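You operate a simulated robot arm through the tools that you are given. There is no shell and no other tool. Be economical: measure what you need, move in short steps, check, and stop when the job is done.

You are at the controls of a simulated two-armed robot. One attempt, no reset.

Task
Screw the cap back on the barley tea bottle. Put the green jelly cup on the lower shelf under the black side counter. Put the potato bowl in the bottom of the sink. Put the packet labelled "DRY" from the wooden side counter on the lower shelf under the black side counter and the packet marked "barley" on the black side counter. The order is free. Set down upright: green jelly cup, packet.
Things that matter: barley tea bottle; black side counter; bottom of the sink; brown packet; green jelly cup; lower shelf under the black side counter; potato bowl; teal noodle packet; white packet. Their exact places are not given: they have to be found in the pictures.

The check looks at the end state, three seconds after you hand in, the way a careful person would. Anything else that was tipped, shoved, dropped, spilled or broken makes it a failure. Lids that push on must go on centred and level and be pressed home; caps that screw on are set level and turned clockwise until they are tight.

Robot
Two 7-joint arms with two-finger parallel grippers on one trunk, on a base that drives. Base frame: it is fixed to the floor where the robot stands at the start and does not move with it; the origin is under the middle of the robot, x ahead of it, y to its left, z up. Units: mm, degrees, N and s.
The left shoulder is at the start at [70, 177, 1045], the right one opposite. With the tool pointing down near the work surface each hand reaches from about 280 to 720 mm from the robot's upright axis, wherever it stands, measured 20 degrees to its own side. Places, roughly: barley tea bottle [500, -250, 750]; black side counter [-1700, -1400, 900]; bottom of the sink [-1700, 0, 700]; brown packet, teal noodle packet, white packet [-1750, -2500, 1000]; green jelly cup [750, -750, 750]; lower shelf under the black side counter [-1800, -1400, 200]; potato bowl (17x17x8 cm) [-1600, -1400, 900]. Payload 3.43 kg a hand.
Tool frame (each hand has its own): the origin (TCP) lies between the finger pads and is the grasp point; the fingertips stand 30 mm ahead of it; z points along the fingers, y is the line along which they close. Largest opening 94 mm; finger width 28, thickness 10; the body of the gripper, 50 by 96 mm, starts 55 mm behind the TCP.
Orientation is that of the tool frame in the base frame, as [roll, pitch, yaw] about the fixed x, y, z axes, in that order (R = Rz(yaw) Ry(pitch) Rx(roll)). With the fingers straight down and closing along the base's y, the tool's x points along the base's -x, its y along +y and its z along -z.

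Tools
- The arms move only by the tool arm_command. It takes "left_commands", "right_commands" or both (then of equal length, played together; a hand with none holds still); each is a list of rows, each an object of numbers (a shift or turn left out is 0, a gripper value left out holds the last): "dx", "dy", "dz": the shift along the tool's x, y, z in cm; "rx", "ry", "rz": the turn, a rotation vector about the tool's x, y, z in degrees. In form: [{"dx": .., "dy": .., "dz": .., "rx": .., "ry": .., "rz": ..}, ...]. A call has 1 to 12 rows; each row shifts and turns the commanded pose from where the row before left it, along the tool's axes as they then stand. "left_claw" and "right_claw" are, for a hand that has rows, the opening, from 0 (shut) to 1 (fully open), set as the call begins (left out, the last holds). Each row takes 0.2 s and may step no farther than 50 mm and 8.6 degrees from the row before; otherwise, or with a gripper value out of range, the whole call is refused. A pose out of reach is approached as far as the arm can. The call stops where the force on the tool passes 40 N (or 10 N more than at its start, if that is more) or the arm is blocked; 0.2 s more then pass. Each finger travels about 153 mm/s and halts on what it meets, pressing with about 24 N; the grip force reading is that of the motor and also rises with nothing between the fingers. The clock runs only during rows and for 0.2 s after the last one: add rows that do not move to give the fingers time. It gives the time, the measured TCP pose, the force on the tool (base axes), the opening and the grip force at its end, in the units of the frame above (readings bear some noise), with the torque about the TCP (base axes, N m) and any sound that the robot's microphone picked up.
- Cameras (640 x 400 px; columns grow to the right, rows downward): "scene" is now at [127.2, -26.1, 1351.3]; the picture's right is [-0.31, -0.95, -0.00], its down [-0.65, 0.22, -0.72] and it looks along [0.69, -0.23, -0.69] (base axes); focal length 283 px, centre (320, 200). "left" rides on the left gripper at [76, -14, -103] in its tool frame; the picture's right is [0.18, 0.98, 0.00], its down [-0.75, 0.14, -0.64] and it looks along [-0.63, 0.12, 0.77] (tool axes); focal length 243 px, centre (320, 200). "right" rides on the right gripper at [76, 14, -103] in its tool frame; the picture's right is [-0.18, 0.98, 0.00], its down [-0.75, -0.14, -0.64] and it looks along [-0.63, -0.12, 0.77] (tool axes); focal length 243 px, centre (320, 200).
- grab_frame(camera): a new picture of that camera. No time passes.
- move_column(by): slides the trunk up (or, below 0, down) by that many mm; the arms and the scene camera ride with it, the base frame stays. It gives what a move gives, with no picture.
- steer(legs): drives the robot by 1 to 6 legs, each [ahead, turn to the left] in mm and degrees, along the robot's own axes; the way and the turn of a leg run together, so that a leg with both is an arc; at most 1500 mm and 180 degrees a leg. The arms and the cameras ride along, it lands a little off, and it stops where it bumps. It gives what a move gives.
- aim_head(pan, tilt): turns the head with the scene camera to pan (to the left, within 86 degrees either way) and tilt (down, from -29 to 69), counted from straight ahead of the robot. It gives what a move gives.
- locate(camera, pixels): there is no depth. For up to 12 entries [column, row, z] of the newest picture of that camera ("zoom" is the newest enlarged one), the place [x, y] in the base frame at which the ray of that pixel passes the height z, good to about 2 mm. No time passes.
- inspect(camera, box): a new picture of the part [left, top, right, bottom] of that camera's present view, enlarged. No time passes.
- finish_job(): hands the job in; it is judged then, once.

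Keep the steps short. Do not move on a guess: measure, check each grasp and each placing, and mend mistakes. In all there are 110 turns and 108 pictures (those below and enlarged ones count). Leave the grippers open and the arms clear of the work at the hand-in unless told otherwise, and finish with a single line.

The tools are called after "Emit:" as name(argument=value, ...) on one line, values as JSON. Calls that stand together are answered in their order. arm_command: Moves the arms, as the interface text tells. Its arguments: {"type":"object","properties":{"left_commands":{"type":"array","items":{"type":"object","properties":{"dx":{"type":"number"},"dy":{"type":"number"},"dz":{"type":"number"},"rx":{"type":"number"},"ry":{"type":"number"},"rz":{"type":"number"}}}},"left_claw":{"type":"number"},"right_commands":{"type":"array","items":{"type":"object","properties":{"dx":{"type":"number"},"dy":{"type":"number"},"dz":{"type":"number"},"rx":{"type":"number"},"ry":{"type":"number"},"rz":{"type":"number"}}}},"right_claw":{"type":"number"}},"required":[]} The other tools are called the same way: move_column (by) slides the trunk up or down; steer (legs) drives the base; aim_head (pan, tilt) turns the head that bears the scene camera; grab_frame (camera) takes a picture; locate (camera, pixels) gives the place at which the rays of pixels pass given heights; inspect (camera, box) takes an enlarged picture of a part of a camera's view; finish_job () hands the job in.

At the start:

```text
time_s: 0.0
left_tool_pos: [423.2, -15.5, 1154.0]
left_tool_rot: [-180.0, 0.1, 180.0]
left_wrist_force: [0.1, 0.1, -0.1]
left_wrist_torque: [0.02, 0.03, -0.02]
left_gripper_width: 94.1
left_gripper_force: 0.0
right_tool_pos: [402.0, -426.7, 1038.0]
right_tool_rot: [-180.0, -0.1, 180.0]
right_wrist_force: [0.3, -0.2, 0.8]
right_wrist_torque: [-0.01, 0.01, 0.02]
right_gripper_width: 94.0
right_gripper_force: 0.0
trunk travel left (down, up): [-625.0, 215.0]
robot x, y, heading: [-1.8, 1.4, 0.1]
head pan, tilt: [-18.2, 43.6]
```

scene: 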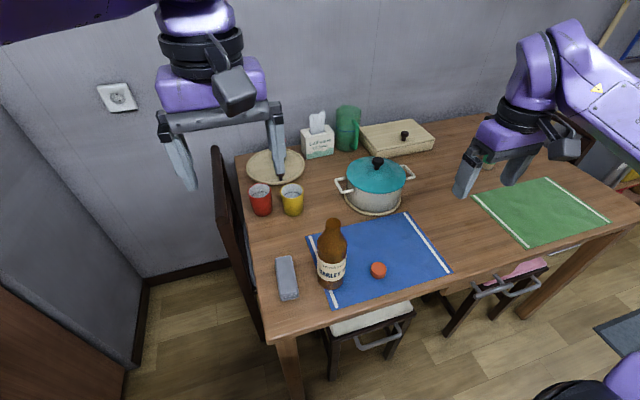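
right: 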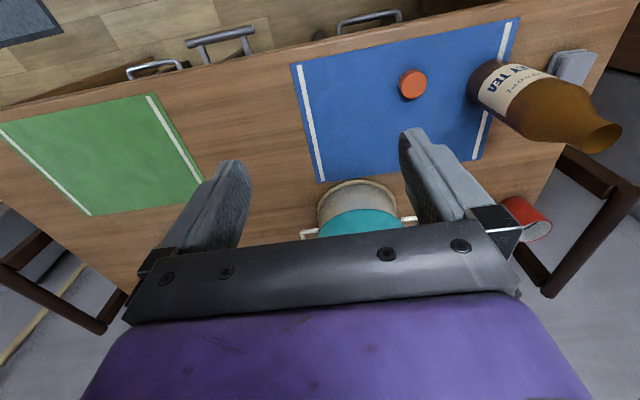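
left: 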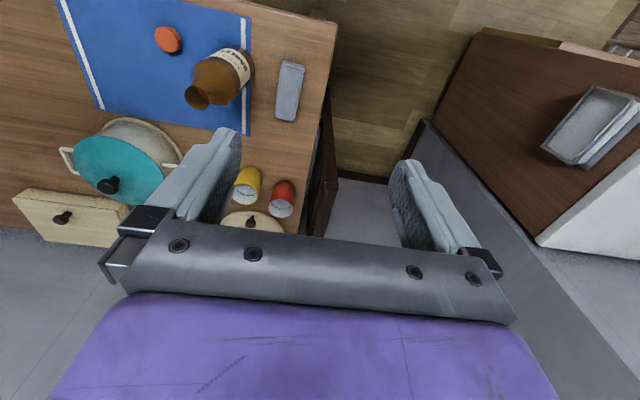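

I see the bottle at about (331,265) and its orange cap at (378,270) on the blue mat. First I enlarge that region and measure.

Emit:
inspect(camera="scene", box=[270, 200, 430, 300])

Emit:
locate(camera="scene", pixels=[[378, 266, 738], [378, 272, 720], [331, 286, 722], [333, 222, 920], [333, 222, 940], [333, 222, 960], [287, 278, 740]])

```text
4.00 times, centred on (350, 250) of scene
```

zoom: 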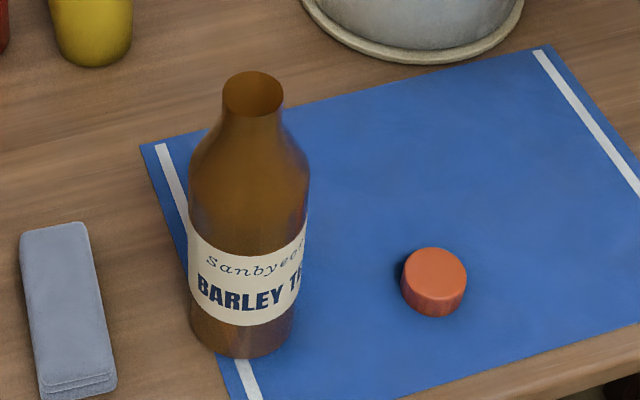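

```text
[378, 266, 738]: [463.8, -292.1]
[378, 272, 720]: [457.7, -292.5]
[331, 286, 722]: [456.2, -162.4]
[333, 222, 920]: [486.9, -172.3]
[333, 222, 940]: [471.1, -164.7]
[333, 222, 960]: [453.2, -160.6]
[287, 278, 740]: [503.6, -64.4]
```

Emit:
locate(camera="zoom", pixels=[[247, 358, 720], [190, 325, 720], [303, 325, 720], [253, 93, 900], [253, 93, 920], [253, 93, 940], [434, 316, 720], [402, 270, 745], [467, 270, 745], [434, 248, 745], [434, 292, 745]])

Emit:
inspect(camera="right", box=[380, 40, 640, 200])

```text
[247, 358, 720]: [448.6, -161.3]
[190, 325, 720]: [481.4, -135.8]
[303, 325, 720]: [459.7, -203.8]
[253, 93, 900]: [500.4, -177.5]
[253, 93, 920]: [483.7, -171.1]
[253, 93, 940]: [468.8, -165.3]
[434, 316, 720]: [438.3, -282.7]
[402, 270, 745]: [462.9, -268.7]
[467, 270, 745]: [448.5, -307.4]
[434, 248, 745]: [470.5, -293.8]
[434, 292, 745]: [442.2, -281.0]
```

```text
2.46 times, centred on (510, 120) of right
```

zoom: 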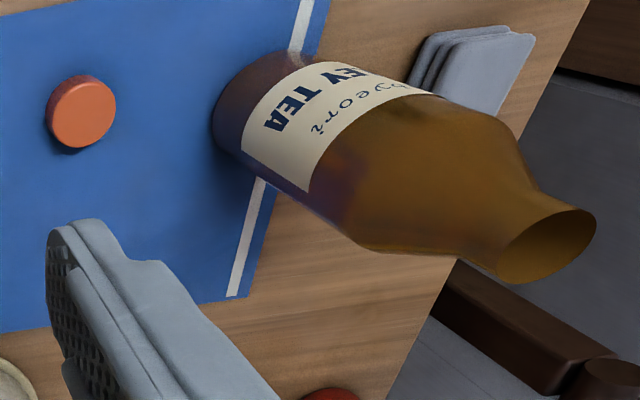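

Emit:
locate(camera="zoom", pixels=[[547, 247, 910], [547, 247, 920], [547, 247, 930], [84, 112, 735], [84, 112, 740], [84, 112, 745], [84, 112, 750], [497, 270, 920], [596, 222, 920]])

```text
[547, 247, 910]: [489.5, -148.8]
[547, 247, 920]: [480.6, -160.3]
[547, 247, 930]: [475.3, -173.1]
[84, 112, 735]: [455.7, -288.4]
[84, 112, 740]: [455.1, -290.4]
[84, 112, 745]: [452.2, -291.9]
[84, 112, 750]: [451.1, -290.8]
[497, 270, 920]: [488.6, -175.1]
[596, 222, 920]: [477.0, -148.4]
```

Cross-checking both cameras: the mouth centre is about (478,-169) at z≈927. The cap's top centre is about (454,-289.5) at z≈745, about 41 mm across. Next I bring the open right hand over the cap.

Emit:
arm_command(right_commands=[{"dx": -1.73, "dy": 4.57}, {"dx": -1.73, "dy": 4.57}, {"dx": -1.73, "dy": 4.57}, {"dz": 4.8}, {"dz": 4.8}, {"dz": 4.8}, {"dz": 4.8}, {"dz": 3.0}, {}], right_claw=1)

Emit:
grab_frame(camera="right")

```text
time_s: 2.0
left_tool_pos: [423.3, -15.3, 1154.7]
left_tool_rot: [179.9, 0.1, -180.0]
left_wrist_force: [0.4, -0.5, 0.4]
left_wrist_torque: [-0.05, 0.0, -0.03]
left_gripper_width: 93.8
left_gripper_force: 0.2
right_tool_pos: [456.7, -287.0, 816.0]
right_tool_rot: [-180.0, -0.1, 180.0]
right_wrist_force: [-1.1, 0.6, -0.3]
right_wrist_torque: [0.01, 0.01, 0.01]
right_gripper_width: 93.8
right_gripper_force: 0.0
trunk travel left (down, up): [-625.0, 215.0]
robot x, y, heading: [3.2, -2.4, 0.3]
head pan, tilt: [-18.2, 43.6]
```

```text
102 pictures are left
```

right: 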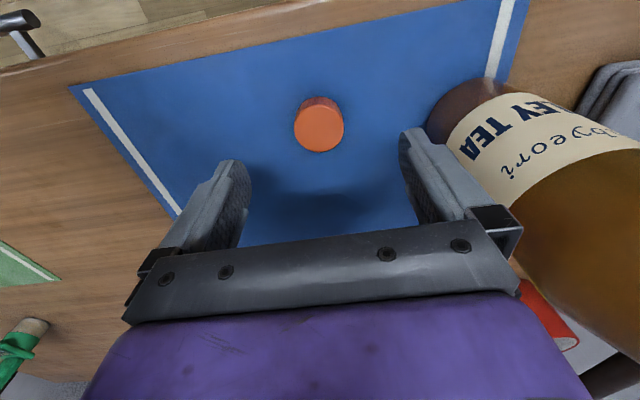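

The cap shows at (319,127). I measure it at z 745 from here.

Emit:
locate(camera="right", pixels=[[319, 131, 745], [294, 125, 745], [344, 128, 745], [319, 96, 720], [319, 152, 745], [319, 131, 740]])

```text
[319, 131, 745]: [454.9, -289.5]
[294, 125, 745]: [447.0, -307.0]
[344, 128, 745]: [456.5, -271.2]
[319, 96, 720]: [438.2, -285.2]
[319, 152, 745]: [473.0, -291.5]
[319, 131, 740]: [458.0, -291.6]
```

The cap centre is (455,-290). I go down to TCP z≈756 (tips about 6 mm above the table) and close.

Emit:
arm_command(right_commands=[{"dx": 0.17, "dy": -0.3, "dz": 3.0}, {"dz": 2.0}, {"dz": 1.0}, {}])

Emit:
arm_command(right_commands=[{}, {}, {}], right_claw=0)

Emit:
grab_frame(camera="right")

```text
time_s: 3.0
left_tool_pos: [422.7, -14.1, 1154.4]
left_tool_rot: [-180.0, 0.2, -180.0]
left_wrist_force: [0.0, 0.4, -0.3]
left_wrist_torque: [0.01, 0.02, 0.01]
left_gripper_width: 94.0
left_gripper_force: 0.1
right_tool_pos: [455.3, -292.4, 756.8]
right_tool_rot: [-179.8, -0.3, -179.8]
right_wrist_force: [-0.4, -0.5, -0.2]
right_wrist_torque: [-0.01, -0.01, 0.02]
right_gripper_width: 94.0
right_gripper_force: 0.1
trunk travel left (down, up): [-625.0, 215.0]
robot x, y, heading: [1.6, 0.4, -0.1]
head pan, tilt: [-18.2, 43.6]
```

```text
time_s: 3.8
left_tool_pos: [423.5, -15.3, 1154.5]
left_tool_rot: [179.9, 0.1, -180.0]
left_wrist_force: [0.3, -0.1, -0.5]
left_wrist_torque: [-0.01, 0.01, -0.01]
left_gripper_width: 94.3
left_gripper_force: 0.0
right_tool_pos: [456.1, -293.0, 758.2]
right_tool_rot: [-179.8, -0.2, -179.8]
right_wrist_force: [0.5, 0.4, 0.0]
right_wrist_torque: [-0.02, -0.01, -0.01]
right_gripper_width: 37.3
right_gripper_force: 23.3
trunk travel left (down, up): [-625.0, 215.0]
robot x, y, heading: [1.5, -1.5, -0.1]
head pan, tilt: [-18.2, 43.6]
```

```text
101 pictures are left
```

right: 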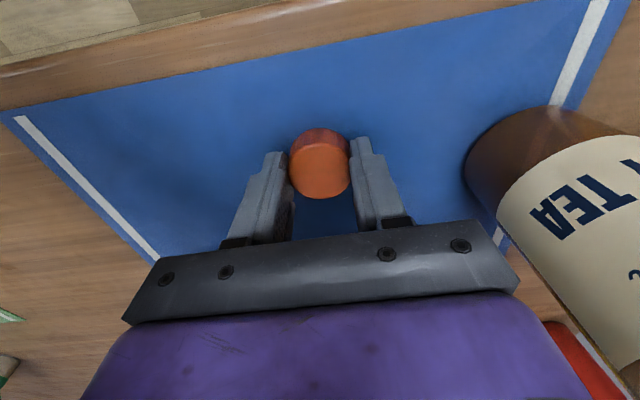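

Cap held, 37.3 mm wide. I check how it sits in the fingers, then lift it straight up.

Emit:
locate(camera="right", pixels=[[320, 170, 745], [320, 199, 745], [289, 165, 745], [351, 165, 745]])

Emit:
arm_command(right_commands=[{"dz": -4.8}, {"dz": -4.8}, {"dz": -4.8}, {"dz": -4.8}, {"dz": -4.8}, {"dy": -4.0}, {}])

Emit:
grab_frame(camera="right")

```text
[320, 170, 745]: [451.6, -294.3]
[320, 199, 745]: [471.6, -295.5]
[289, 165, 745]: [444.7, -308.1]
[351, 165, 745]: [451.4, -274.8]
```

```text
time_s: 5.4
left_tool_pos: [423.2, -15.4, 1154.7]
left_tool_rot: [-180.0, 0.1, -180.0]
left_wrist_force: [-0.3, 0.5, -0.3]
left_wrist_torque: [-0.01, 0.04, 0.01]
left_gripper_width: 94.0
left_gripper_force: 0.1
right_tool_pos: [453.5, -332.1, 997.5]
right_tool_rot: [-180.0, -0.1, -179.9]
right_wrist_force: [0.8, 0.6, -1.1]
right_wrist_torque: [-0.01, 0.0, -0.03]
right_gripper_width: 37.0
right_gripper_force: 24.0
trunk travel left (down, up): [-625.0, 215.0]
robot x, y, heading: [-4.5, -2.7, -0.1]
head pan, tilt: [-18.2, 43.6]
```

```text
100 pictures are left
```

right: 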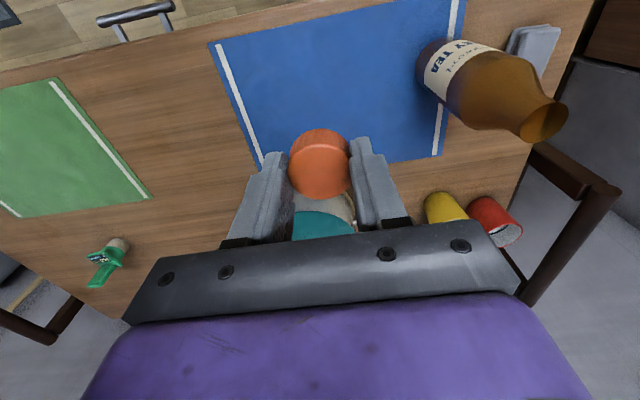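

Now the left hand: I turn it 40° to the right and tilt it 45° so its fingers point forward-down, to hold the bottle body.

Emit:
arm_command(left_commands=[{"rz": 8}, {"rz": 8}, {"rz": 8}, {"rz": 8}, {"rz": 8}, {"ry": -7.5}, {"ry": -7.5}, {"ry": -7.5}, {"ry": -7.5}, {"ry": -7.5}, {"ry": -7.5}, {}], left_claw=1)

Emit:
grab_frame(camera="scene")

```text
time_s: 8.0
left_tool_pos: [423.8, -14.7, 1153.8]
left_tool_rot: [179.9, 45.2, 140.0]
left_wrist_force: [-0.3, -0.3, -0.6]
left_wrist_torque: [0.0, 0.03, 0.03]
left_gripper_width: 94.1
left_gripper_force: 0.0
right_tool_pos: [454.7, -333.5, 997.0]
right_tool_rot: [180.0, 0.0, -180.0]
right_wrist_force: [0.8, -0.8, -0.5]
right_wrist_torque: [-0.01, -0.01, -0.03]
right_gripper_width: 37.1
right_gripper_force: 24.1
trunk travel left (down, up): [-625.0, 215.0]
robot x, y, heading: [1.1, -3.9, -0.1]
head pan, tilt: [-18.2, 43.6]
```

```text
99 pictures are left
```

scene: 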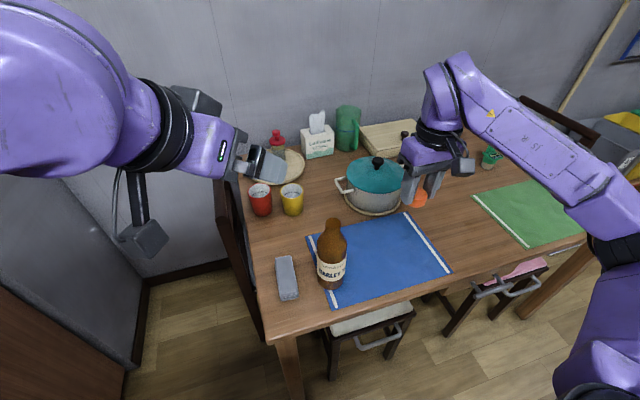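

Orientation reached. I see the jelly cup at (491,157) as well. Now the left hand moves to a pre-grasp point about 110 mm back from the bottle along its fingers.

Emit:
arm_command(left_commands=[{"dx": 2.34, "dy": -1.39, "dz": 3.81}, {"dx": 2.34, "dy": -1.39, "dz": 3.81}, {"dx": 2.34, "dy": -1.39, "dz": 3.81}, {"dx": 2.34, "dy": -1.39, "dz": 3.81}, {"dx": 2.34, "dy": -1.39, "dz": 3.81}, {"dx": 2.34, "dy": -1.39, "dz": 3.81}, {}])

Emit:
grab_frame(camera="left")

Emit:
grab_frame(camera="scene")

```text
time_s: 9.6
left_tool_pos: [418.2, -117.5, 892.6]
left_tool_rot: [179.8, 45.2, 139.9]
left_wrist_force: [0.6, -0.6, 0.9]
left_wrist_torque: [-0.04, -0.01, -0.02]
left_gripper_width: 94.2
left_gripper_force: 0.1
right_tool_pos: [451.7, -332.1, 998.2]
right_tool_rot: [-180.0, 0.0, -179.9]
right_wrist_force: [0.1, -0.2, -0.4]
right_wrist_torque: [-0.01, -0.03, 0.03]
right_gripper_width: 37.0
right_gripper_force: 23.8
trunk travel left (down, up): [-625.0, 215.0]
robot x, y, heading: [2.4, -1.1, 0.0]
head pan, tilt: [-18.2, 43.6]
```

```text
98 pictures are left
```

left: 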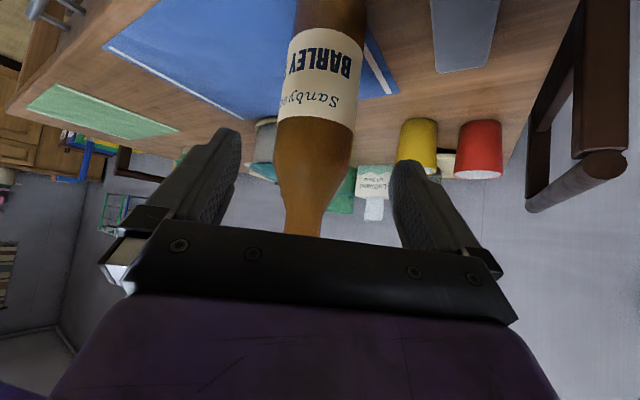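

```text
97 pictures are left
```

scene: 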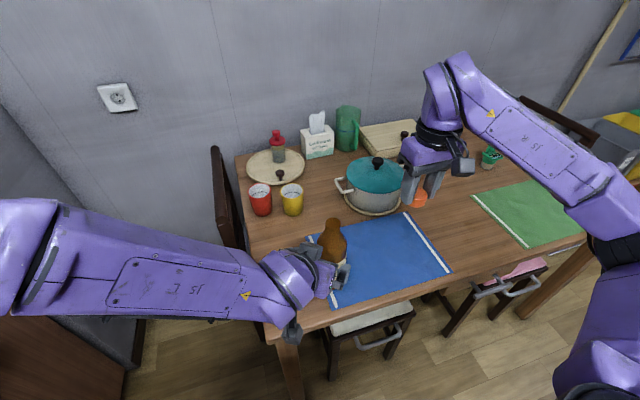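

The bottle stands between the open left fingers. I advance about 102 mm along the fingers so they straddle the body, then look before closing.

Emit:
arm_command(left_commands=[{"dx": 0.25, "dz": 3.4}, {"dx": 0.25, "dz": 3.4}, {"dx": 0.25, "dz": 3.4}, {}])

Emit:
grab_frame(camera="left")

Emit:
inspect(camera="scene", box=[230, 180, 430, 305])

```text
time_s: 10.6
left_tool_pos: [468.4, -159.6, 815.5]
left_tool_rot: [-180.0, 45.1, 139.9]
left_wrist_force: [-0.5, 0.0, 1.0]
left_wrist_torque: [0.0, -0.03, 0.01]
left_gripper_width: 94.0
left_gripper_force: 0.1
right_tool_pos: [452.8, -331.9, 997.5]
right_tool_rot: [-180.0, -0.1, -180.0]
right_wrist_force: [-0.9, -0.6, -0.2]
right_wrist_torque: [0.02, 0.01, 0.02]
right_gripper_width: 37.2
right_gripper_force: 24.0
trunk travel left (down, up): [-625.0, 215.0]
robot x, y, heading: [-2.7, -0.5, -0.1]
head pan, tilt: [-18.2, 43.6]
```

```text
96 pictures are left
```

left: 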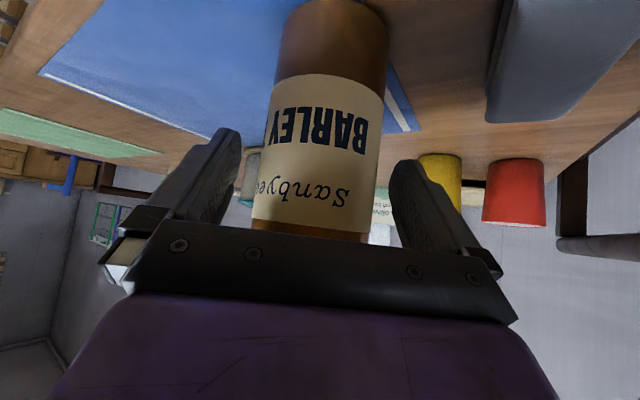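

```text
3.20 times, centred on (330, 242) of scene
```

zoom: 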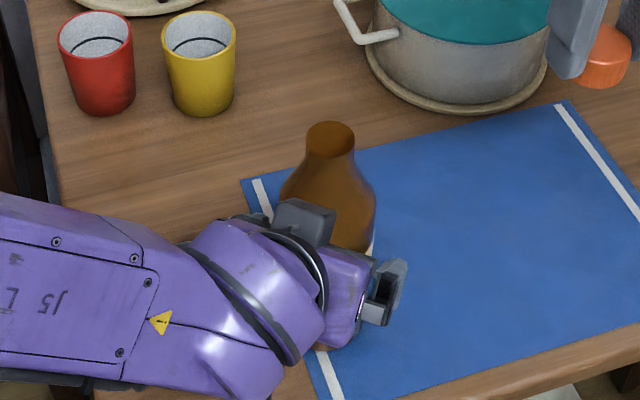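

The bottle is well straddled. I close the left hand on it.

Emit:
arm_command(left_commands=[{}, {}], left_claw=0)

Emit:
inspect(camera="scene", box=[270, 200, 430, 300])

Emit:
locate(camera="zoom", pixels=[[253, 93, 926]])

Emit:
grab_frame(camera="right")

```text
time_s: 11.2
left_tool_pos: [468.6, -160.9, 815.5]
left_tool_rot: [179.9, 45.1, 140.0]
left_wrist_force: [-0.7, -0.9, 0.2]
left_wrist_torque: [-0.05, -0.07, -0.04]
left_gripper_width: 68.0
left_gripper_force: 24.3
right_tool_pos: [453.8, -331.8, 996.7]
right_tool_rot: [180.0, 0.0, 179.9]
right_wrist_force: [-0.5, 0.3, -0.6]
right_wrist_torque: [0.01, -0.02, 0.0]
right_gripper_width: 37.4
right_gripper_force: 23.7
trunk travel left (down, up): [-625.0, 215.0]
robot x, y, heading: [-0.5, 0.0, -0.1]
head pan, tilt: [-18.2, 43.6]
```

```text
4.00 times, centred on (350, 250) of scene
```

zoom: 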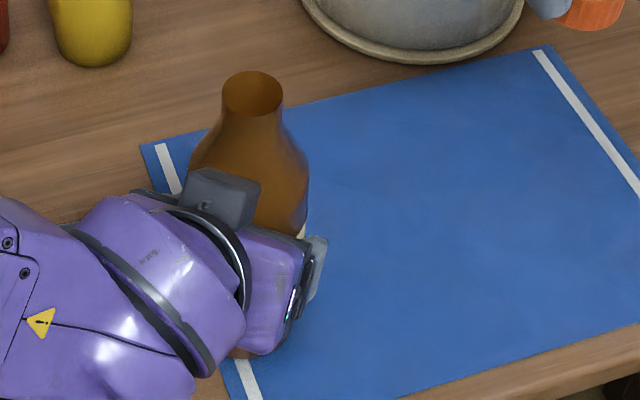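

```text
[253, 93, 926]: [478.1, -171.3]
```

```text
93 pictures are left
```

right: 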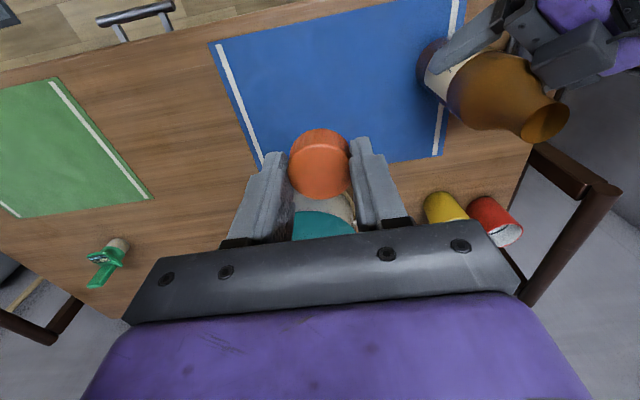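

Emit:
locate(camera="right", pixels=[[319, 170, 985], [319, 198, 985], [543, 122, 927], [543, 122, 922], [543, 122, 932], [522, 137, 927], [566, 106, 927]])

Emit:
inspect(camera="right", box=[480, 60, 600, 160])

```text
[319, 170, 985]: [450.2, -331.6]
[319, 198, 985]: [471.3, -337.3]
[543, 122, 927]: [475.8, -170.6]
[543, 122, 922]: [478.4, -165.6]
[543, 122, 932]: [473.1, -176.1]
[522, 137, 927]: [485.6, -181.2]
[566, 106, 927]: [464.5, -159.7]
```

```text
4.00 times, centred on (540, 110) of right
```

zoom: 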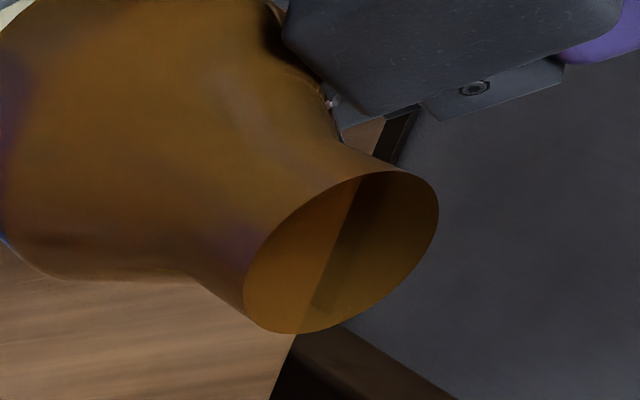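

Emit:
locate(camera="zoom", pixels=[[341, 252, 925], [341, 252, 927], [341, 252, 929]])

Emit:
arm_command(right_commands=[{"dx": -0.9, "dy": 4.0}, {"dx": -0.9, "dy": 4.0}, {"dx": -0.85, "dy": 4.0}, {}, {}])

Emit:
grab_frame(camera="right")

Emit:
inspect(camera="scene", box=[270, 170, 430, 270])

```text
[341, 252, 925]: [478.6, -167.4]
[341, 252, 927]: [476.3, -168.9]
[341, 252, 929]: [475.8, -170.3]
```

```text
time_s: 12.4
left_tool_pos: [470.1, -160.8, 815.1]
left_tool_rot: [180.0, 45.1, 140.0]
left_wrist_force: [-0.1, -1.5, 0.9]
left_wrist_torque: [-0.04, -0.05, -0.01]
left_gripper_width: 68.3
left_gripper_force: 24.2
right_tool_pos: [480.9, -210.2, 995.7]
right_tool_rot: [-180.0, -0.1, 180.0]
right_wrist_force: [0.0, 0.2, 0.4]
right_wrist_torque: [0.01, 0.0, 0.01]
right_gripper_width: 37.2
right_gripper_force: 24.1
trunk travel left (down, up): [-625.0, 215.0]
robot x, y, heading: [-6.7, 1.1, -0.0]
head pan, tilt: [-18.2, 43.6]
```

```text
91 pictures are left
```

right: 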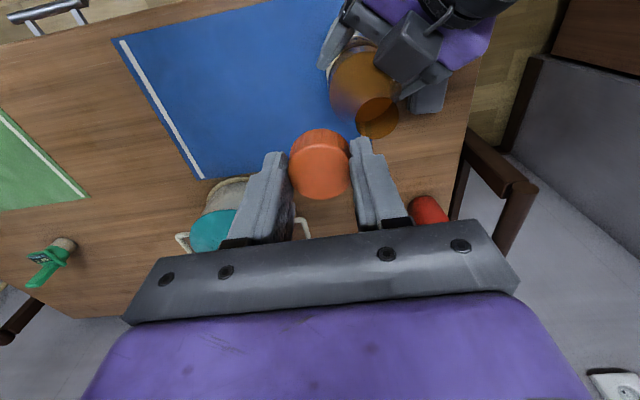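

```text
4.00 times, centred on (350, 220) of scene
```

zoom: 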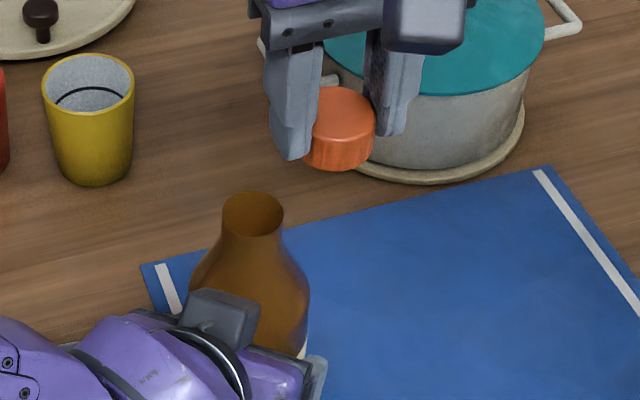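

I measure the mouth at (377,118) and the cap at (319,170) from this nearer view.

Emit:
locate(camera="right", pixels=[[377, 118, 925], [377, 118, 929], [355, 117, 927], [400, 117, 927], [377, 139, 927], [319, 170, 984], [289, 168, 984], [350, 166, 984], [319, 198, 984]])

Emit:
inspect(camera="right", box=[280, 80, 440, 210])

```text
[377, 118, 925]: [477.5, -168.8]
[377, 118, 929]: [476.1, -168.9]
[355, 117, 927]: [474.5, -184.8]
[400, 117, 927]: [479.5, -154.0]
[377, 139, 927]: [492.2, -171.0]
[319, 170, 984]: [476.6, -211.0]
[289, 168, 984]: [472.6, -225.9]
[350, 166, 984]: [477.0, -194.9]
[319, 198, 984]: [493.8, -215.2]
```

```text
3.08 times, centred on (360, 145) of right
```

zoom: 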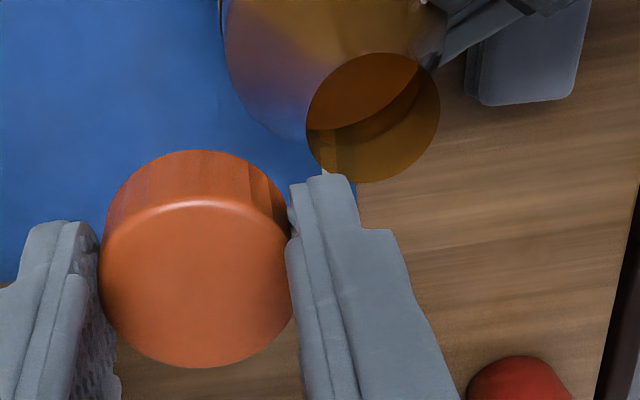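

Mouth centre (477,-169). I move the cap over it and lower to about 5 mm above the rim, then check alignment.

Emit:
arm_command(right_commands=[{"dx": 0.25, "dy": 4.1}, {}, {"dz": 1.3}, {"dz": 1.3}, {}])

Emit:
inspect(camera="scene", box=[290, 190, 370, 240])

Emit:
inspect(camera="right", box=[240, 70, 400, 210])

```text
time_s: 13.6
left_tool_pos: [469.2, -161.2, 813.7]
left_tool_rot: [180.0, 45.1, 140.0]
left_wrist_force: [-0.2, 0.8, -0.2]
left_wrist_torque: [0.02, -0.03, -0.02]
left_gripper_width: 68.3
left_gripper_force: 23.4
right_tool_pos: [476.8, -173.2, 969.8]
right_tool_rot: [180.0, 0.0, 179.9]
right_wrist_force: [0.1, 0.3, 0.0]
right_wrist_torque: [0.01, 0.0, -0.01]
right_gripper_width: 37.2
right_gripper_force: 24.2
trunk travel left (down, up): [-625.0, 215.0]
robot x, y, heading: [0.4, -1.4, -0.0]
head pan, tilt: [-18.2, 43.6]
```

```text
8.00 times, centred on (330, 215) of scene
```

zoom: 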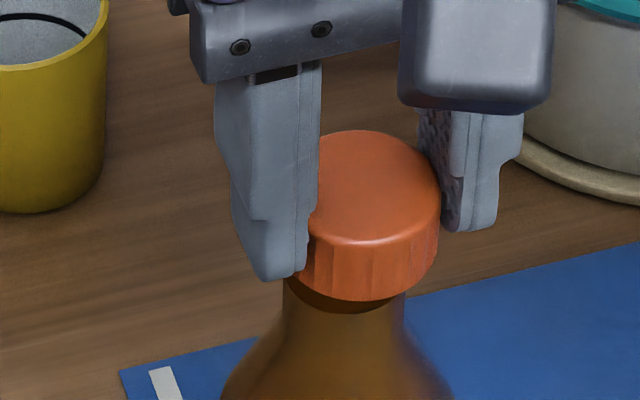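

```text
2.86 times, centred on (320, 140) of right
```

zoom: 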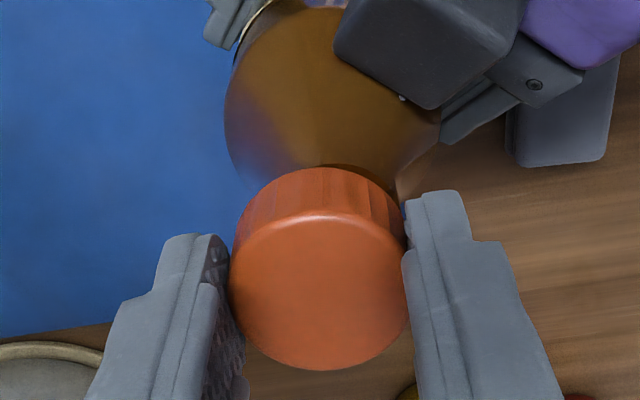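

The scene view shows the cap about 3–4 mm right of the mouth (cap axis col 362 vs mouth col 345), and the right view agrees. I correct by +3 mm in y and lower gently to contact.

Emit:
arm_command(right_commands=[{"dy": 0.3}, {"dz": 0.3}, {"dz": 0.2}, {}])

Emit:
inspect(camera="scene", box=[290, 190, 370, 240])

```text
time_s: 14.6
left_tool_pos: [470.1, -161.0, 813.7]
left_tool_rot: [179.8, 45.0, 139.9]
left_wrist_force: [-1.4, -0.9, 0.8]
left_wrist_torque: [-0.07, 0.04, -0.01]
left_gripper_width: 68.4
left_gripper_force: 23.9
right_tool_pos: [476.8, -168.4, 967.3]
right_tool_rot: [179.9, 0.1, -179.9]
right_wrist_force: [0.5, 0.1, 0.1]
right_wrist_torque: [-0.02, 0.0, 0.0]
right_gripper_width: 37.2
right_gripper_force: 23.8
trunk travel left (down, up): [-625.0, 215.0]
robot x, y, heading: [0.7, -2.0, 0.1]
head pan, tilt: [-18.2, 43.6]
```

```text
8.00 times, centred on (330, 215) of scene
```

zoom: 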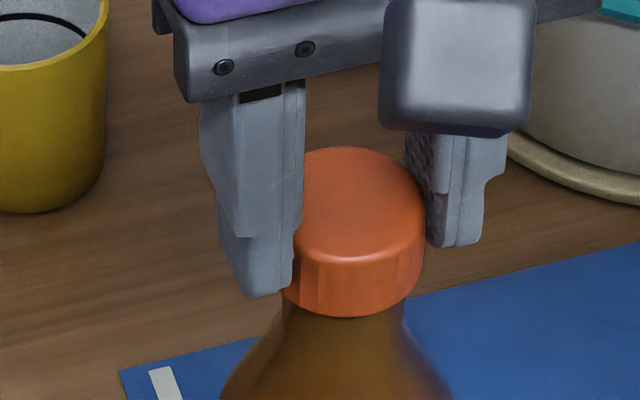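

Now centred (cap axis ≈348 vs mouth 345). I lower in 1 mm steps until contact.

Emit:
arm_command(right_commands=[{"dz": 0.1}, {"dz": 0.1}, {"dz": 0.1}, {}])

```text
time_s: 15.6
left_tool_pos: [469.1, -160.3, 815.5]
left_tool_rot: [-180.0, 45.1, 140.1]
left_wrist_force: [-0.7, -0.7, 0.0]
left_wrist_torque: [-0.06, 0.06, -0.04]
left_gripper_width: 68.4
left_gripper_force: 23.4
right_tool_pos: [477.4, -168.0, 961.8]
right_tool_rot: [179.9, 0.0, -180.0]
right_wrist_force: [-0.8, 0.4, 0.2]
right_wrist_torque: [-0.06, 0.02, 0.01]
right_gripper_width: 37.1
right_gripper_force: 23.8
trunk travel left (down, up): [-625.0, 215.0]
robot x, y, heading: [2.1, -1.8, -0.3]
head pan, tilt: [-18.2, 43.6]
```

Emit:
arm_command(right_commands=[{"dz": 0.1}, {"dz": 0.1}, {"dz": 0.1}, {}])

Emit:
inspect(camera="scene", box=[290, 190, 370, 240])

```text
time_s: 16.6
left_tool_pos: [470.1, -161.3, 814.5]
left_tool_rot: [179.9, 45.1, 140.1]
left_wrist_force: [-1.5, 0.0, 0.3]
left_wrist_torque: [-0.05, 0.02, -0.04]
left_gripper_width: 68.4
left_gripper_force: 24.0
right_tool_pos: [477.3, -170.0, 959.7]
right_tool_rot: [-180.0, -0.1, -179.9]
right_wrist_force: [0.2, -0.2, 0.1]
right_wrist_torque: [-0.01, 0.0, -0.02]
right_gripper_width: 37.3
right_gripper_force: 24.1
trunk travel left (down, up): [-625.0, 215.0]
robot x, y, heading: [0.2, 3.5, -0.2]
head pan, tilt: [-18.2, 43.6]
```

```text
8.00 times, centred on (330, 215) of scene
```

zoom: 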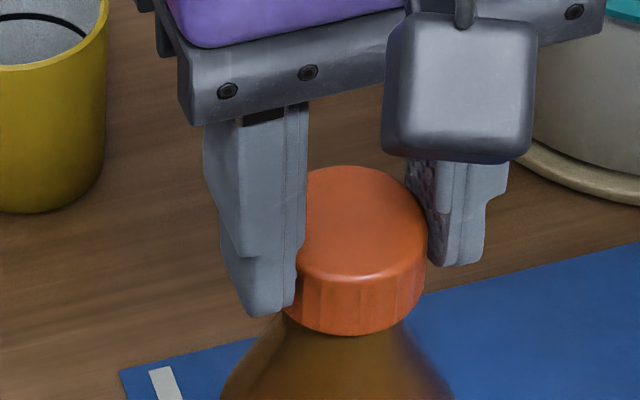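

No force yet; the cap skirt is now sliding over the rim. I keep lowering in 1 mm steps.

Emit:
arm_command(right_commands=[{"dz": 0.1}, {"dz": 0.1}, {"dz": 0.1}, {"dz": 0.1}, {}])

```text
time_s: 17.8
left_tool_pos: [469.6, -160.2, 815.4]
left_tool_rot: [179.9, 45.1, 140.0]
left_wrist_force: [-0.5, 0.1, 0.4]
left_wrist_torque: [-0.04, 0.09, -0.02]
left_gripper_width: 68.1
left_gripper_force: 24.3
right_tool_pos: [476.8, -170.1, 955.5]
right_tool_rot: [180.0, 0.1, 180.0]
right_wrist_force: [-0.3, -0.1, 0.3]
right_wrist_torque: [0.01, -0.05, 0.0]
right_gripper_width: 37.5
right_gripper_force: 23.9
trunk travel left (down, up): [-625.0, 215.0]
robot x, y, heading: [-0.7, -2.9, -0.1]
head pan, tilt: [-18.2, 43.6]
```

Emit:
arm_command(right_commands=[{"dz": 0.1}, {"dz": 0.1}, {"dz": 0.1}, {"dz": 0.1}, {}])

Emit:
inspect(camera="scene", box=[290, 190, 370, 240])

```text
time_s: 19.0
left_tool_pos: [469.9, -160.1, 814.5]
left_tool_rot: [179.9, 45.0, 140.0]
left_wrist_force: [11.5, -4.7, -5.9]
left_wrist_torque: [-0.1, 0.54, 0.02]
left_gripper_width: 68.2
left_gripper_force: 24.0
right_tool_pos: [476.7, -169.5, 952.1]
right_tool_rot: [179.9, 0.0, -179.9]
right_wrist_force: [-9.1, 1.8, 13.6]
right_wrist_torque: [0.05, 0.35, 0.03]
right_gripper_width: 37.4
right_gripper_force: 24.2
trunk travel left (down, up): [-625.0, 215.0]
robot x, y, heading: [-0.9, 0.0, 0.2]
head pan, tilt: [-18.2, 43.6]
```

```text
8.00 times, centred on (330, 215) of scene
```

zoom: 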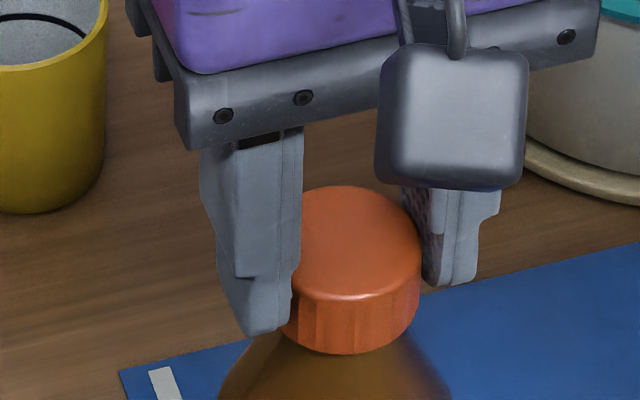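

Contact: 13.6 N up and -9 N in x, so the cap sits a bit too far in +x. I ease it 1.5 mm toward -x and read again.

Emit:
arm_command(right_commands=[{"dx": 0.1}, {"dx": 0.05}, {}])

```text
time_s: 19.8
left_tool_pos: [469.7, -159.9, 815.2]
left_tool_rot: [179.9, 45.1, 140.0]
left_wrist_force: [4.6, 1.0, -3.4]
left_wrist_torque: [-0.13, -0.32, 0.06]
left_gripper_width: 67.9
left_gripper_force: 24.4
right_tool_pos: [476.6, -169.2, 951.3]
right_tool_rot: [180.0, 0.1, -180.0]
right_wrist_force: [0.1, -0.9, 15.2]
right_wrist_torque: [-0.04, -0.05, -0.01]
right_gripper_width: 37.2
right_gripper_force: 24.0
trunk travel left (down, up): [-625.0, 215.0]
robot x, y, heading: [2.2, -0.5, -0.1]
head pan, tilt: [-18.2, 43.6]
```

Lateral force gone, 15 N straight down. Now I turn clockwise (positive about the downward tool z), with a slight feed.

Emit:
arm_command(right_commands=[{"rz": 8.5, "dz": 0.01}, {"rz": 8.5, "dz": 0.01}, {"rz": 8.5, "dz": 0.01}, {"rz": 8.5, "dz": 0.01}, {"rz": 8.5, "dz": 0.01}, {"rz": 8.5, "dz": 0.01}, {}])

```text
time_s: 21.4
left_tool_pos: [468.7, -159.7, 814.0]
left_tool_rot: [179.9, 45.0, 140.0]
left_wrist_force: [-0.5, -0.6, -0.4]
left_wrist_torque: [0.0, -0.03, -0.01]
left_gripper_width: 0.0
left_gripper_force: 23.5
right_tool_pos: [625.6, -263.7, 905.2]
right_tool_rot: [-179.2, 0.6, 132.4]
right_wrist_force: [-0.9, 0.7, -3.2]
right_wrist_torque: [-0.02, 0.04, 0.03]
right_gripper_width: 37.1
right_gripper_force: 24.0
right hand out of reach, approached as far as the arm can: row 1, 2, 3, 4, 5, 6
trunk travel left (down, up): [-625.0, 215.0]
robot x, y, heading: [-4.1, 1.5, 0.1]
head pan, tilt: [-18.2, 43.6]
```

The turn was out of reach and the arm swung away; the left hand has lost the bottle. I look at once.

Emit:
grab_frame(camera="scene")

Emit:
grab_frame(camera="right")

```text
83 pictures are left
```

scene: 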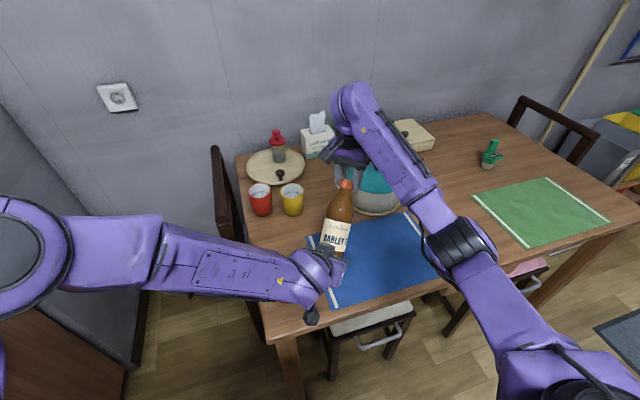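

```text
82 pictures are left
```

right: 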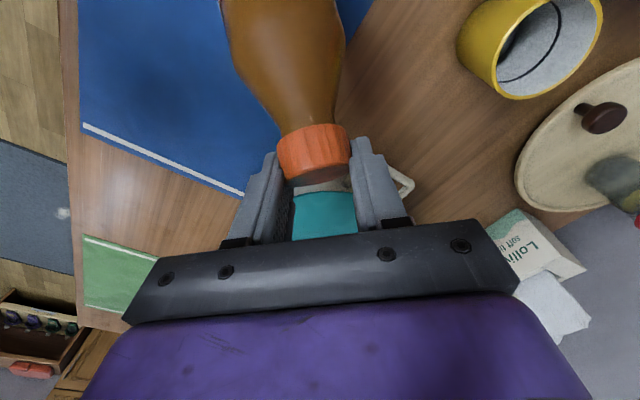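

The bottle hangs from the cap in the right hand, leaning, and nothing has fallen. I look closer before moving.

Emit:
inspect(camera="scene", box=[250, 130, 442, 300])

Emit:
grab_frame(camera="left")

```text
2.35 times, centred on (346, 215) of scene
```

zoom: 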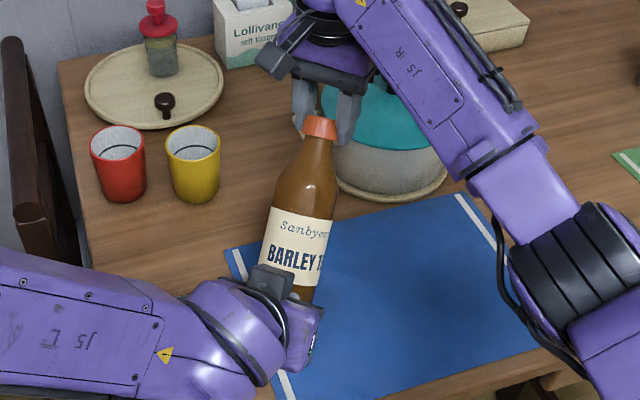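

```text
80 pictures are left
```

left: 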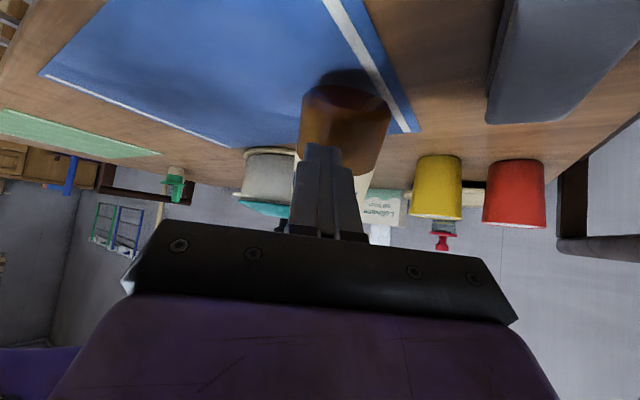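

The bottle is beyond the closed left fingers, leaning away, still capped and held. I back the left hand off along its fingers so the bottle can be righted freely.

Emit:
arm_command(left_commands=[{"dz": -3}, {"dz": -4.5}, {"dz": -4.5}, {"dz": -4.5}, {}], left_claw=0)

Emit:
inspect(camera="scene", box=[250, 130, 442, 300])

Emit:
grab_frame(camera="left")

```text
time_s: 22.6
left_tool_pos: [379.1, -88.5, 932.0]
left_tool_rot: [-179.9, 45.0, 139.9]
left_wrist_force: [0.1, 0.2, 0.5]
left_wrist_torque: [0.03, 0.03, 0.01]
left_gripper_width: 0.0
left_gripper_force: 24.2
right_tool_pos: [627.1, -263.8, 905.7]
right_tool_rot: [-179.3, 0.5, 132.5]
right_wrist_force: [-1.5, -0.3, -1.3]
right_wrist_torque: [0.0, 0.14, 0.09]
right_gripper_width: 36.8
right_gripper_force: 24.0
trunk travel left (down, up): [-625.0, 215.0]
robot x, y, heading: [1.3, -0.6, 0.0]
head pan, tilt: [-18.2, 43.6]
```

```text
2.35 times, centred on (346, 215) of scene
```

zoom: 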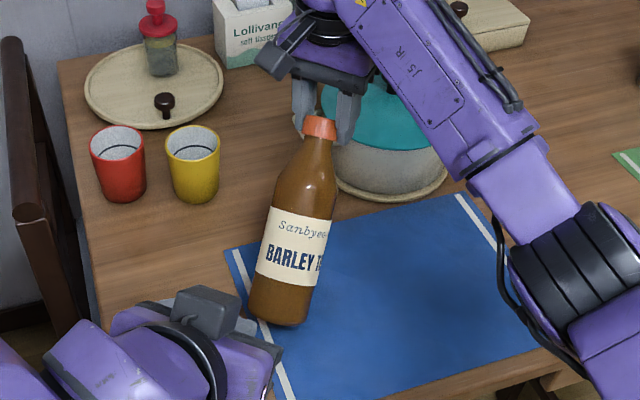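

```text
78 pictures are left
```

left: 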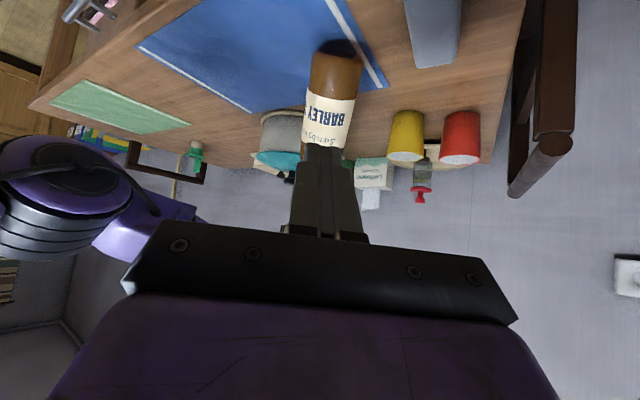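

The bottle is free of the left hand. I back the left hand off further and test the right hand with a small reverse turn.

Emit:
arm_command(left_commands=[{"dz": -4.5}, {"dz": -4.5}, {"dz": -4.5}])

Emit:
arm_command(right_commands=[{"rz": -4}])

```text
time_s: 23.4
left_tool_pos: [305.5, -21.3, 1026.6]
left_tool_rot: [180.0, 45.2, 140.0]
left_wrist_force: [0.3, 0.5, 0.7]
left_wrist_torque: [-0.01, 0.0, -0.04]
left_gripper_width: 0.2
left_gripper_force: 23.4
right_tool_pos: [627.4, -262.8, 906.2]
right_tool_rot: [-179.3, 0.6, 132.5]
right_wrist_force: [-0.6, -0.7, -2.4]
right_wrist_torque: [-0.17, 0.01, 0.09]
right_gripper_width: 36.9
right_gripper_force: 23.5
trunk travel left (down, up): [-625.0, 215.0]
robot x, y, heading: [-0.1, -1.6, -0.1]
head pan, tilt: [-18.2, 43.6]
```

```text
time_s: 23.8
left_tool_pos: [306.7, -23.4, 1025.8]
left_tool_rot: [179.9, 45.1, 140.1]
left_wrist_force: [-0.1, -0.1, 0.2]
left_wrist_torque: [-0.01, -0.01, -0.04]
left_gripper_width: 0.0
left_gripper_force: 24.2
right_tool_pos: [624.6, -264.2, 905.5]
right_tool_rot: [-179.3, 0.6, 136.6]
right_wrist_force: [-0.2, -0.4, -1.5]
right_wrist_torque: [-0.06, -0.09, -0.03]
right_gripper_width: 36.9
right_gripper_force: 23.7
trunk travel left (down, up): [-625.0, 215.0]
robot x, y, heading: [-1.9, 0.6, -0.1]
head pan, tilt: [-18.2, 43.6]
```

Commands start from the pose actually reached, so control is normal. I lift 4 cm so the bottle hangs clear of the table, then look.

Emit:
arm_command(right_commands=[{"dz": -2}, {"dz": -2}, {}])

Emit:
inspect(camera="scene", box=[250, 130, 442, 300])

```text
time_s: 24.6
left_tool_pos: [307.3, -24.8, 1025.1]
left_tool_rot: [180.0, 45.0, 140.0]
left_wrist_force: [0.3, -0.7, 0.7]
left_wrist_torque: [0.02, 0.04, -0.01]
left_gripper_width: 0.0
left_gripper_force: 24.1
right_tool_pos: [627.8, -264.6, 944.6]
right_tool_rot: [-179.2, 0.5, 136.5]
right_wrist_force: [-0.2, -0.2, -4.3]
right_wrist_torque: [-0.25, -0.32, 0.01]
right_gripper_width: 36.9
right_gripper_force: 24.0
trunk travel left (down, up): [-625.0, 215.0]
robot x, y, heading: [-1.7, 1.7, 0.0]
head pan, tilt: [-18.2, 43.6]
```

```text
2.35 times, centred on (346, 215) of scene
```

zoom: 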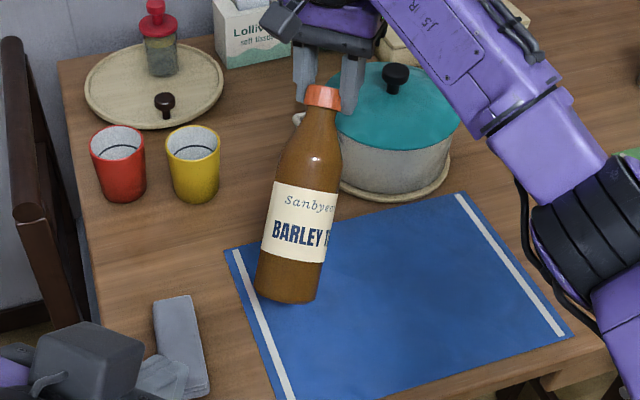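

Emit:
locate(camera="zoom", pixels=[[286, 292, 740], [286, 292, 780], [286, 292, 820], [286, 292, 860], [322, 97, 925], [322, 97, 915], [465, 195, 720], [230, 250, 720]])

```text
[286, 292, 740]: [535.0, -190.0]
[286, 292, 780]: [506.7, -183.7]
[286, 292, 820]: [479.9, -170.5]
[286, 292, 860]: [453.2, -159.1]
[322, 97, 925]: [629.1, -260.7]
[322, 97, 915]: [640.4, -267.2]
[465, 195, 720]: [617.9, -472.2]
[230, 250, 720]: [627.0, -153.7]
```

The bottle hangs tilted about 45° in the grip, base near (507,-184,780). I lift a bit and turn the hand back to yaw 180 in place, since yaw 180 was reachable before.

Emit:
arm_command(right_commands=[{"rz": -7.2, "dz": -0.7}, {"rz": -7.2, "dz": -0.7}, {"rz": -7.2, "dz": -0.7}, {"rz": -7.2, "dz": -0.7}, {"rz": -7.2, "dz": -0.7}, {"rz": -7.2, "dz": -0.7}, {}])

```text
time_s: 26.2
left_tool_pos: [306.4, -24.1, 1025.6]
left_tool_rot: [-179.9, 45.2, 140.0]
left_wrist_force: [-1.0, 0.1, 0.1]
left_wrist_torque: [0.01, 0.0, -0.01]
left_gripper_width: 0.0
left_gripper_force: 24.3
right_tool_pos: [625.9, -263.7, 987.2]
right_tool_rot: [-179.1, -0.2, 179.7]
right_wrist_force: [0.4, -1.2, -4.9]
right_wrist_torque: [0.06, -0.4, 0.01]
right_gripper_width: 36.6
right_gripper_force: 24.1
trunk travel left (down, up): [-625.0, 215.0]
robot x, y, heading: [2.5, 0.7, -0.1]
head pan, tilt: [-18.2, 43.6]
```

Yaw is 180 again. Now I draw back 10 cm in x, then tilt the hand 45° so that the bottle comes upright (still ~45 mm above the table).

Emit:
arm_command(right_commands=[{"dx": 3.3}, {"dx": 3.3}, {"dx": 3.3}, {"ry": -7.5}, {"ry": -7.5}, {"ry": -7.5}, {"ry": -7.5}, {"ry": -7.5}, {}])

Emit:
inspect(camera="scene", box=[250, 130, 442, 300])

Emit:
grab_frame(camera="left")

```text
time_s: 28.2
left_tool_pos: [306.4, -25.2, 1025.7]
left_tool_rot: [180.0, 45.1, 140.0]
left_wrist_force: [0.5, 0.8, -0.4]
left_wrist_torque: [-0.01, 0.02, 0.01]
left_gripper_width: 0.0
left_gripper_force: 24.0
right_tool_pos: [545.6, -243.9, 1010.4]
right_tool_rot: [-177.8, 36.7, -179.0]
right_wrist_force: [0.3, 0.2, -4.5]
right_wrist_torque: [0.05, -0.03, 0.0]
right_gripper_width: 36.8
right_gripper_force: 23.8
right hand out of reach, approached as far as the arm can: row 8
trunk travel left (down, up): [-625.0, 215.0]
robot x, y, heading: [-1.6, -1.0, -0.3]
head pan, tilt: [-18.2, 43.6]
```

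```text
2.35 times, centred on (346, 215) of scene
```

zoom: 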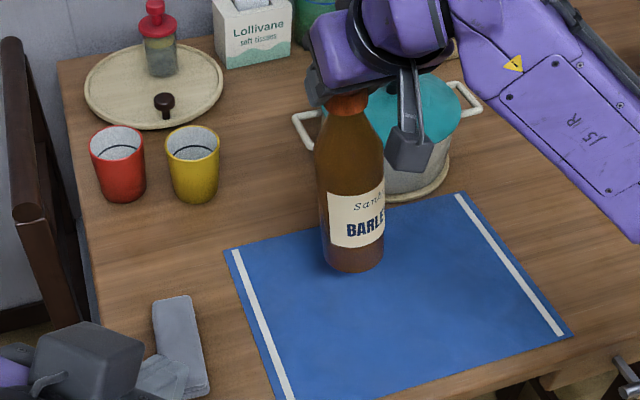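

```text
75 pictures are left
```

left: 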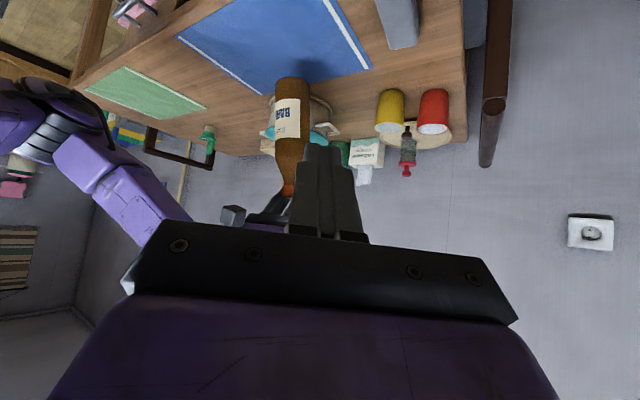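

Wrist torque is near zero, so the bottle hangs upright. The base is about 65 mm above the mat; I lower the whole trunk, which keeps the pose exactly.

Emit:
move_column(by=-55)

Emit:
inspect(camera="scene", box=[290, 130, 410, 250])

```text
time_s: 29.2
left_tool_pos: [307.2, -24.4, 970.4]
left_tool_rot: [179.8, 45.1, 140.0]
left_wrist_force: [0.6, 0.2, -0.2]
left_wrist_torque: [-0.01, -0.01, 0.01]
left_gripper_width: 0.0
left_gripper_force: 23.9
right_tool_pos: [546.4, -243.1, 955.7]
right_tool_rot: [-177.6, 36.6, -178.9]
right_wrist_force: [-0.2, -0.4, -5.1]
right_wrist_torque: [0.06, 0.01, 0.0]
right_gripper_width: 36.6
right_gripper_force: 24.3
trunk travel left (down, up): [-570.0, 270.0]
robot x, y, heading: [1.2, 1.0, -0.2]
head pan, tilt: [-18.2, 43.6]
```

```text
3.33 times, centred on (350, 190) of scene
```

zoom: 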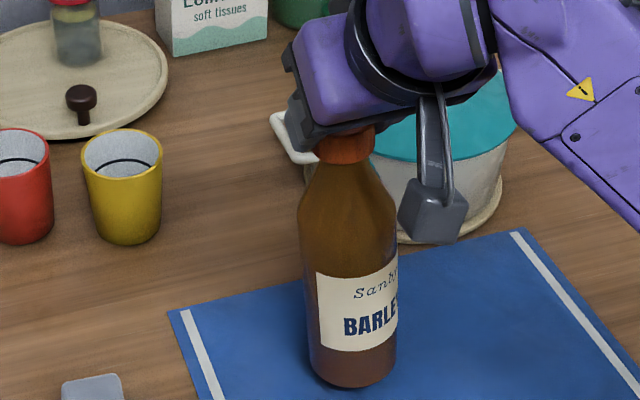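

Nearly upright (a few degrees at most). I lower in small steps until the base touches.

Emit:
move_column(by=-8)

Emit:
move_column(by=-3)

```text
time_s: 29.7
left_tool_pos: [306.2, -24.1, 962.9]
left_tool_rot: [179.9, 45.1, 140.0]
left_wrist_force: [0.2, 0.1, 0.1]
left_wrist_torque: [-0.02, 0.02, -0.03]
left_gripper_width: 0.0
left_gripper_force: 24.0
right_tool_pos: [546.4, -243.0, 946.7]
right_tool_rot: [-177.6, 36.6, -178.9]
right_wrist_force: [0.8, -1.4, -4.1]
right_wrist_torque: [0.07, -0.01, 0.0]
right_gripper_width: 36.6
right_gripper_force: 24.6
trunk travel left (down, up): [-562.0, 278.0]
robot x, y, heading: [0.4, 0.0, 0.1]
head pan, tilt: [-18.2, 43.6]
```

```text
time_s: 30.2
left_tool_pos: [306.6, -24.2, 959.8]
left_tool_rot: [179.9, 45.0, 140.0]
left_wrist_force: [0.0, -0.2, 0.1]
left_wrist_torque: [0.03, 0.03, 0.02]
left_gripper_width: 0.0
left_gripper_force: 23.9
right_tool_pos: [545.8, -242.8, 945.5]
right_tool_rot: [-177.6, 36.9, -178.8]
right_wrist_force: [-0.6, -0.7, 3.4]
right_wrist_torque: [-0.05, 0.02, -0.01]
right_gripper_width: 36.5
right_gripper_force: 23.6
trunk travel left (down, up): [-559.0, 281.0]
robot x, y, heading: [-1.9, -1.9, 0.1]
head pan, tilt: [-18.2, 43.6]
```

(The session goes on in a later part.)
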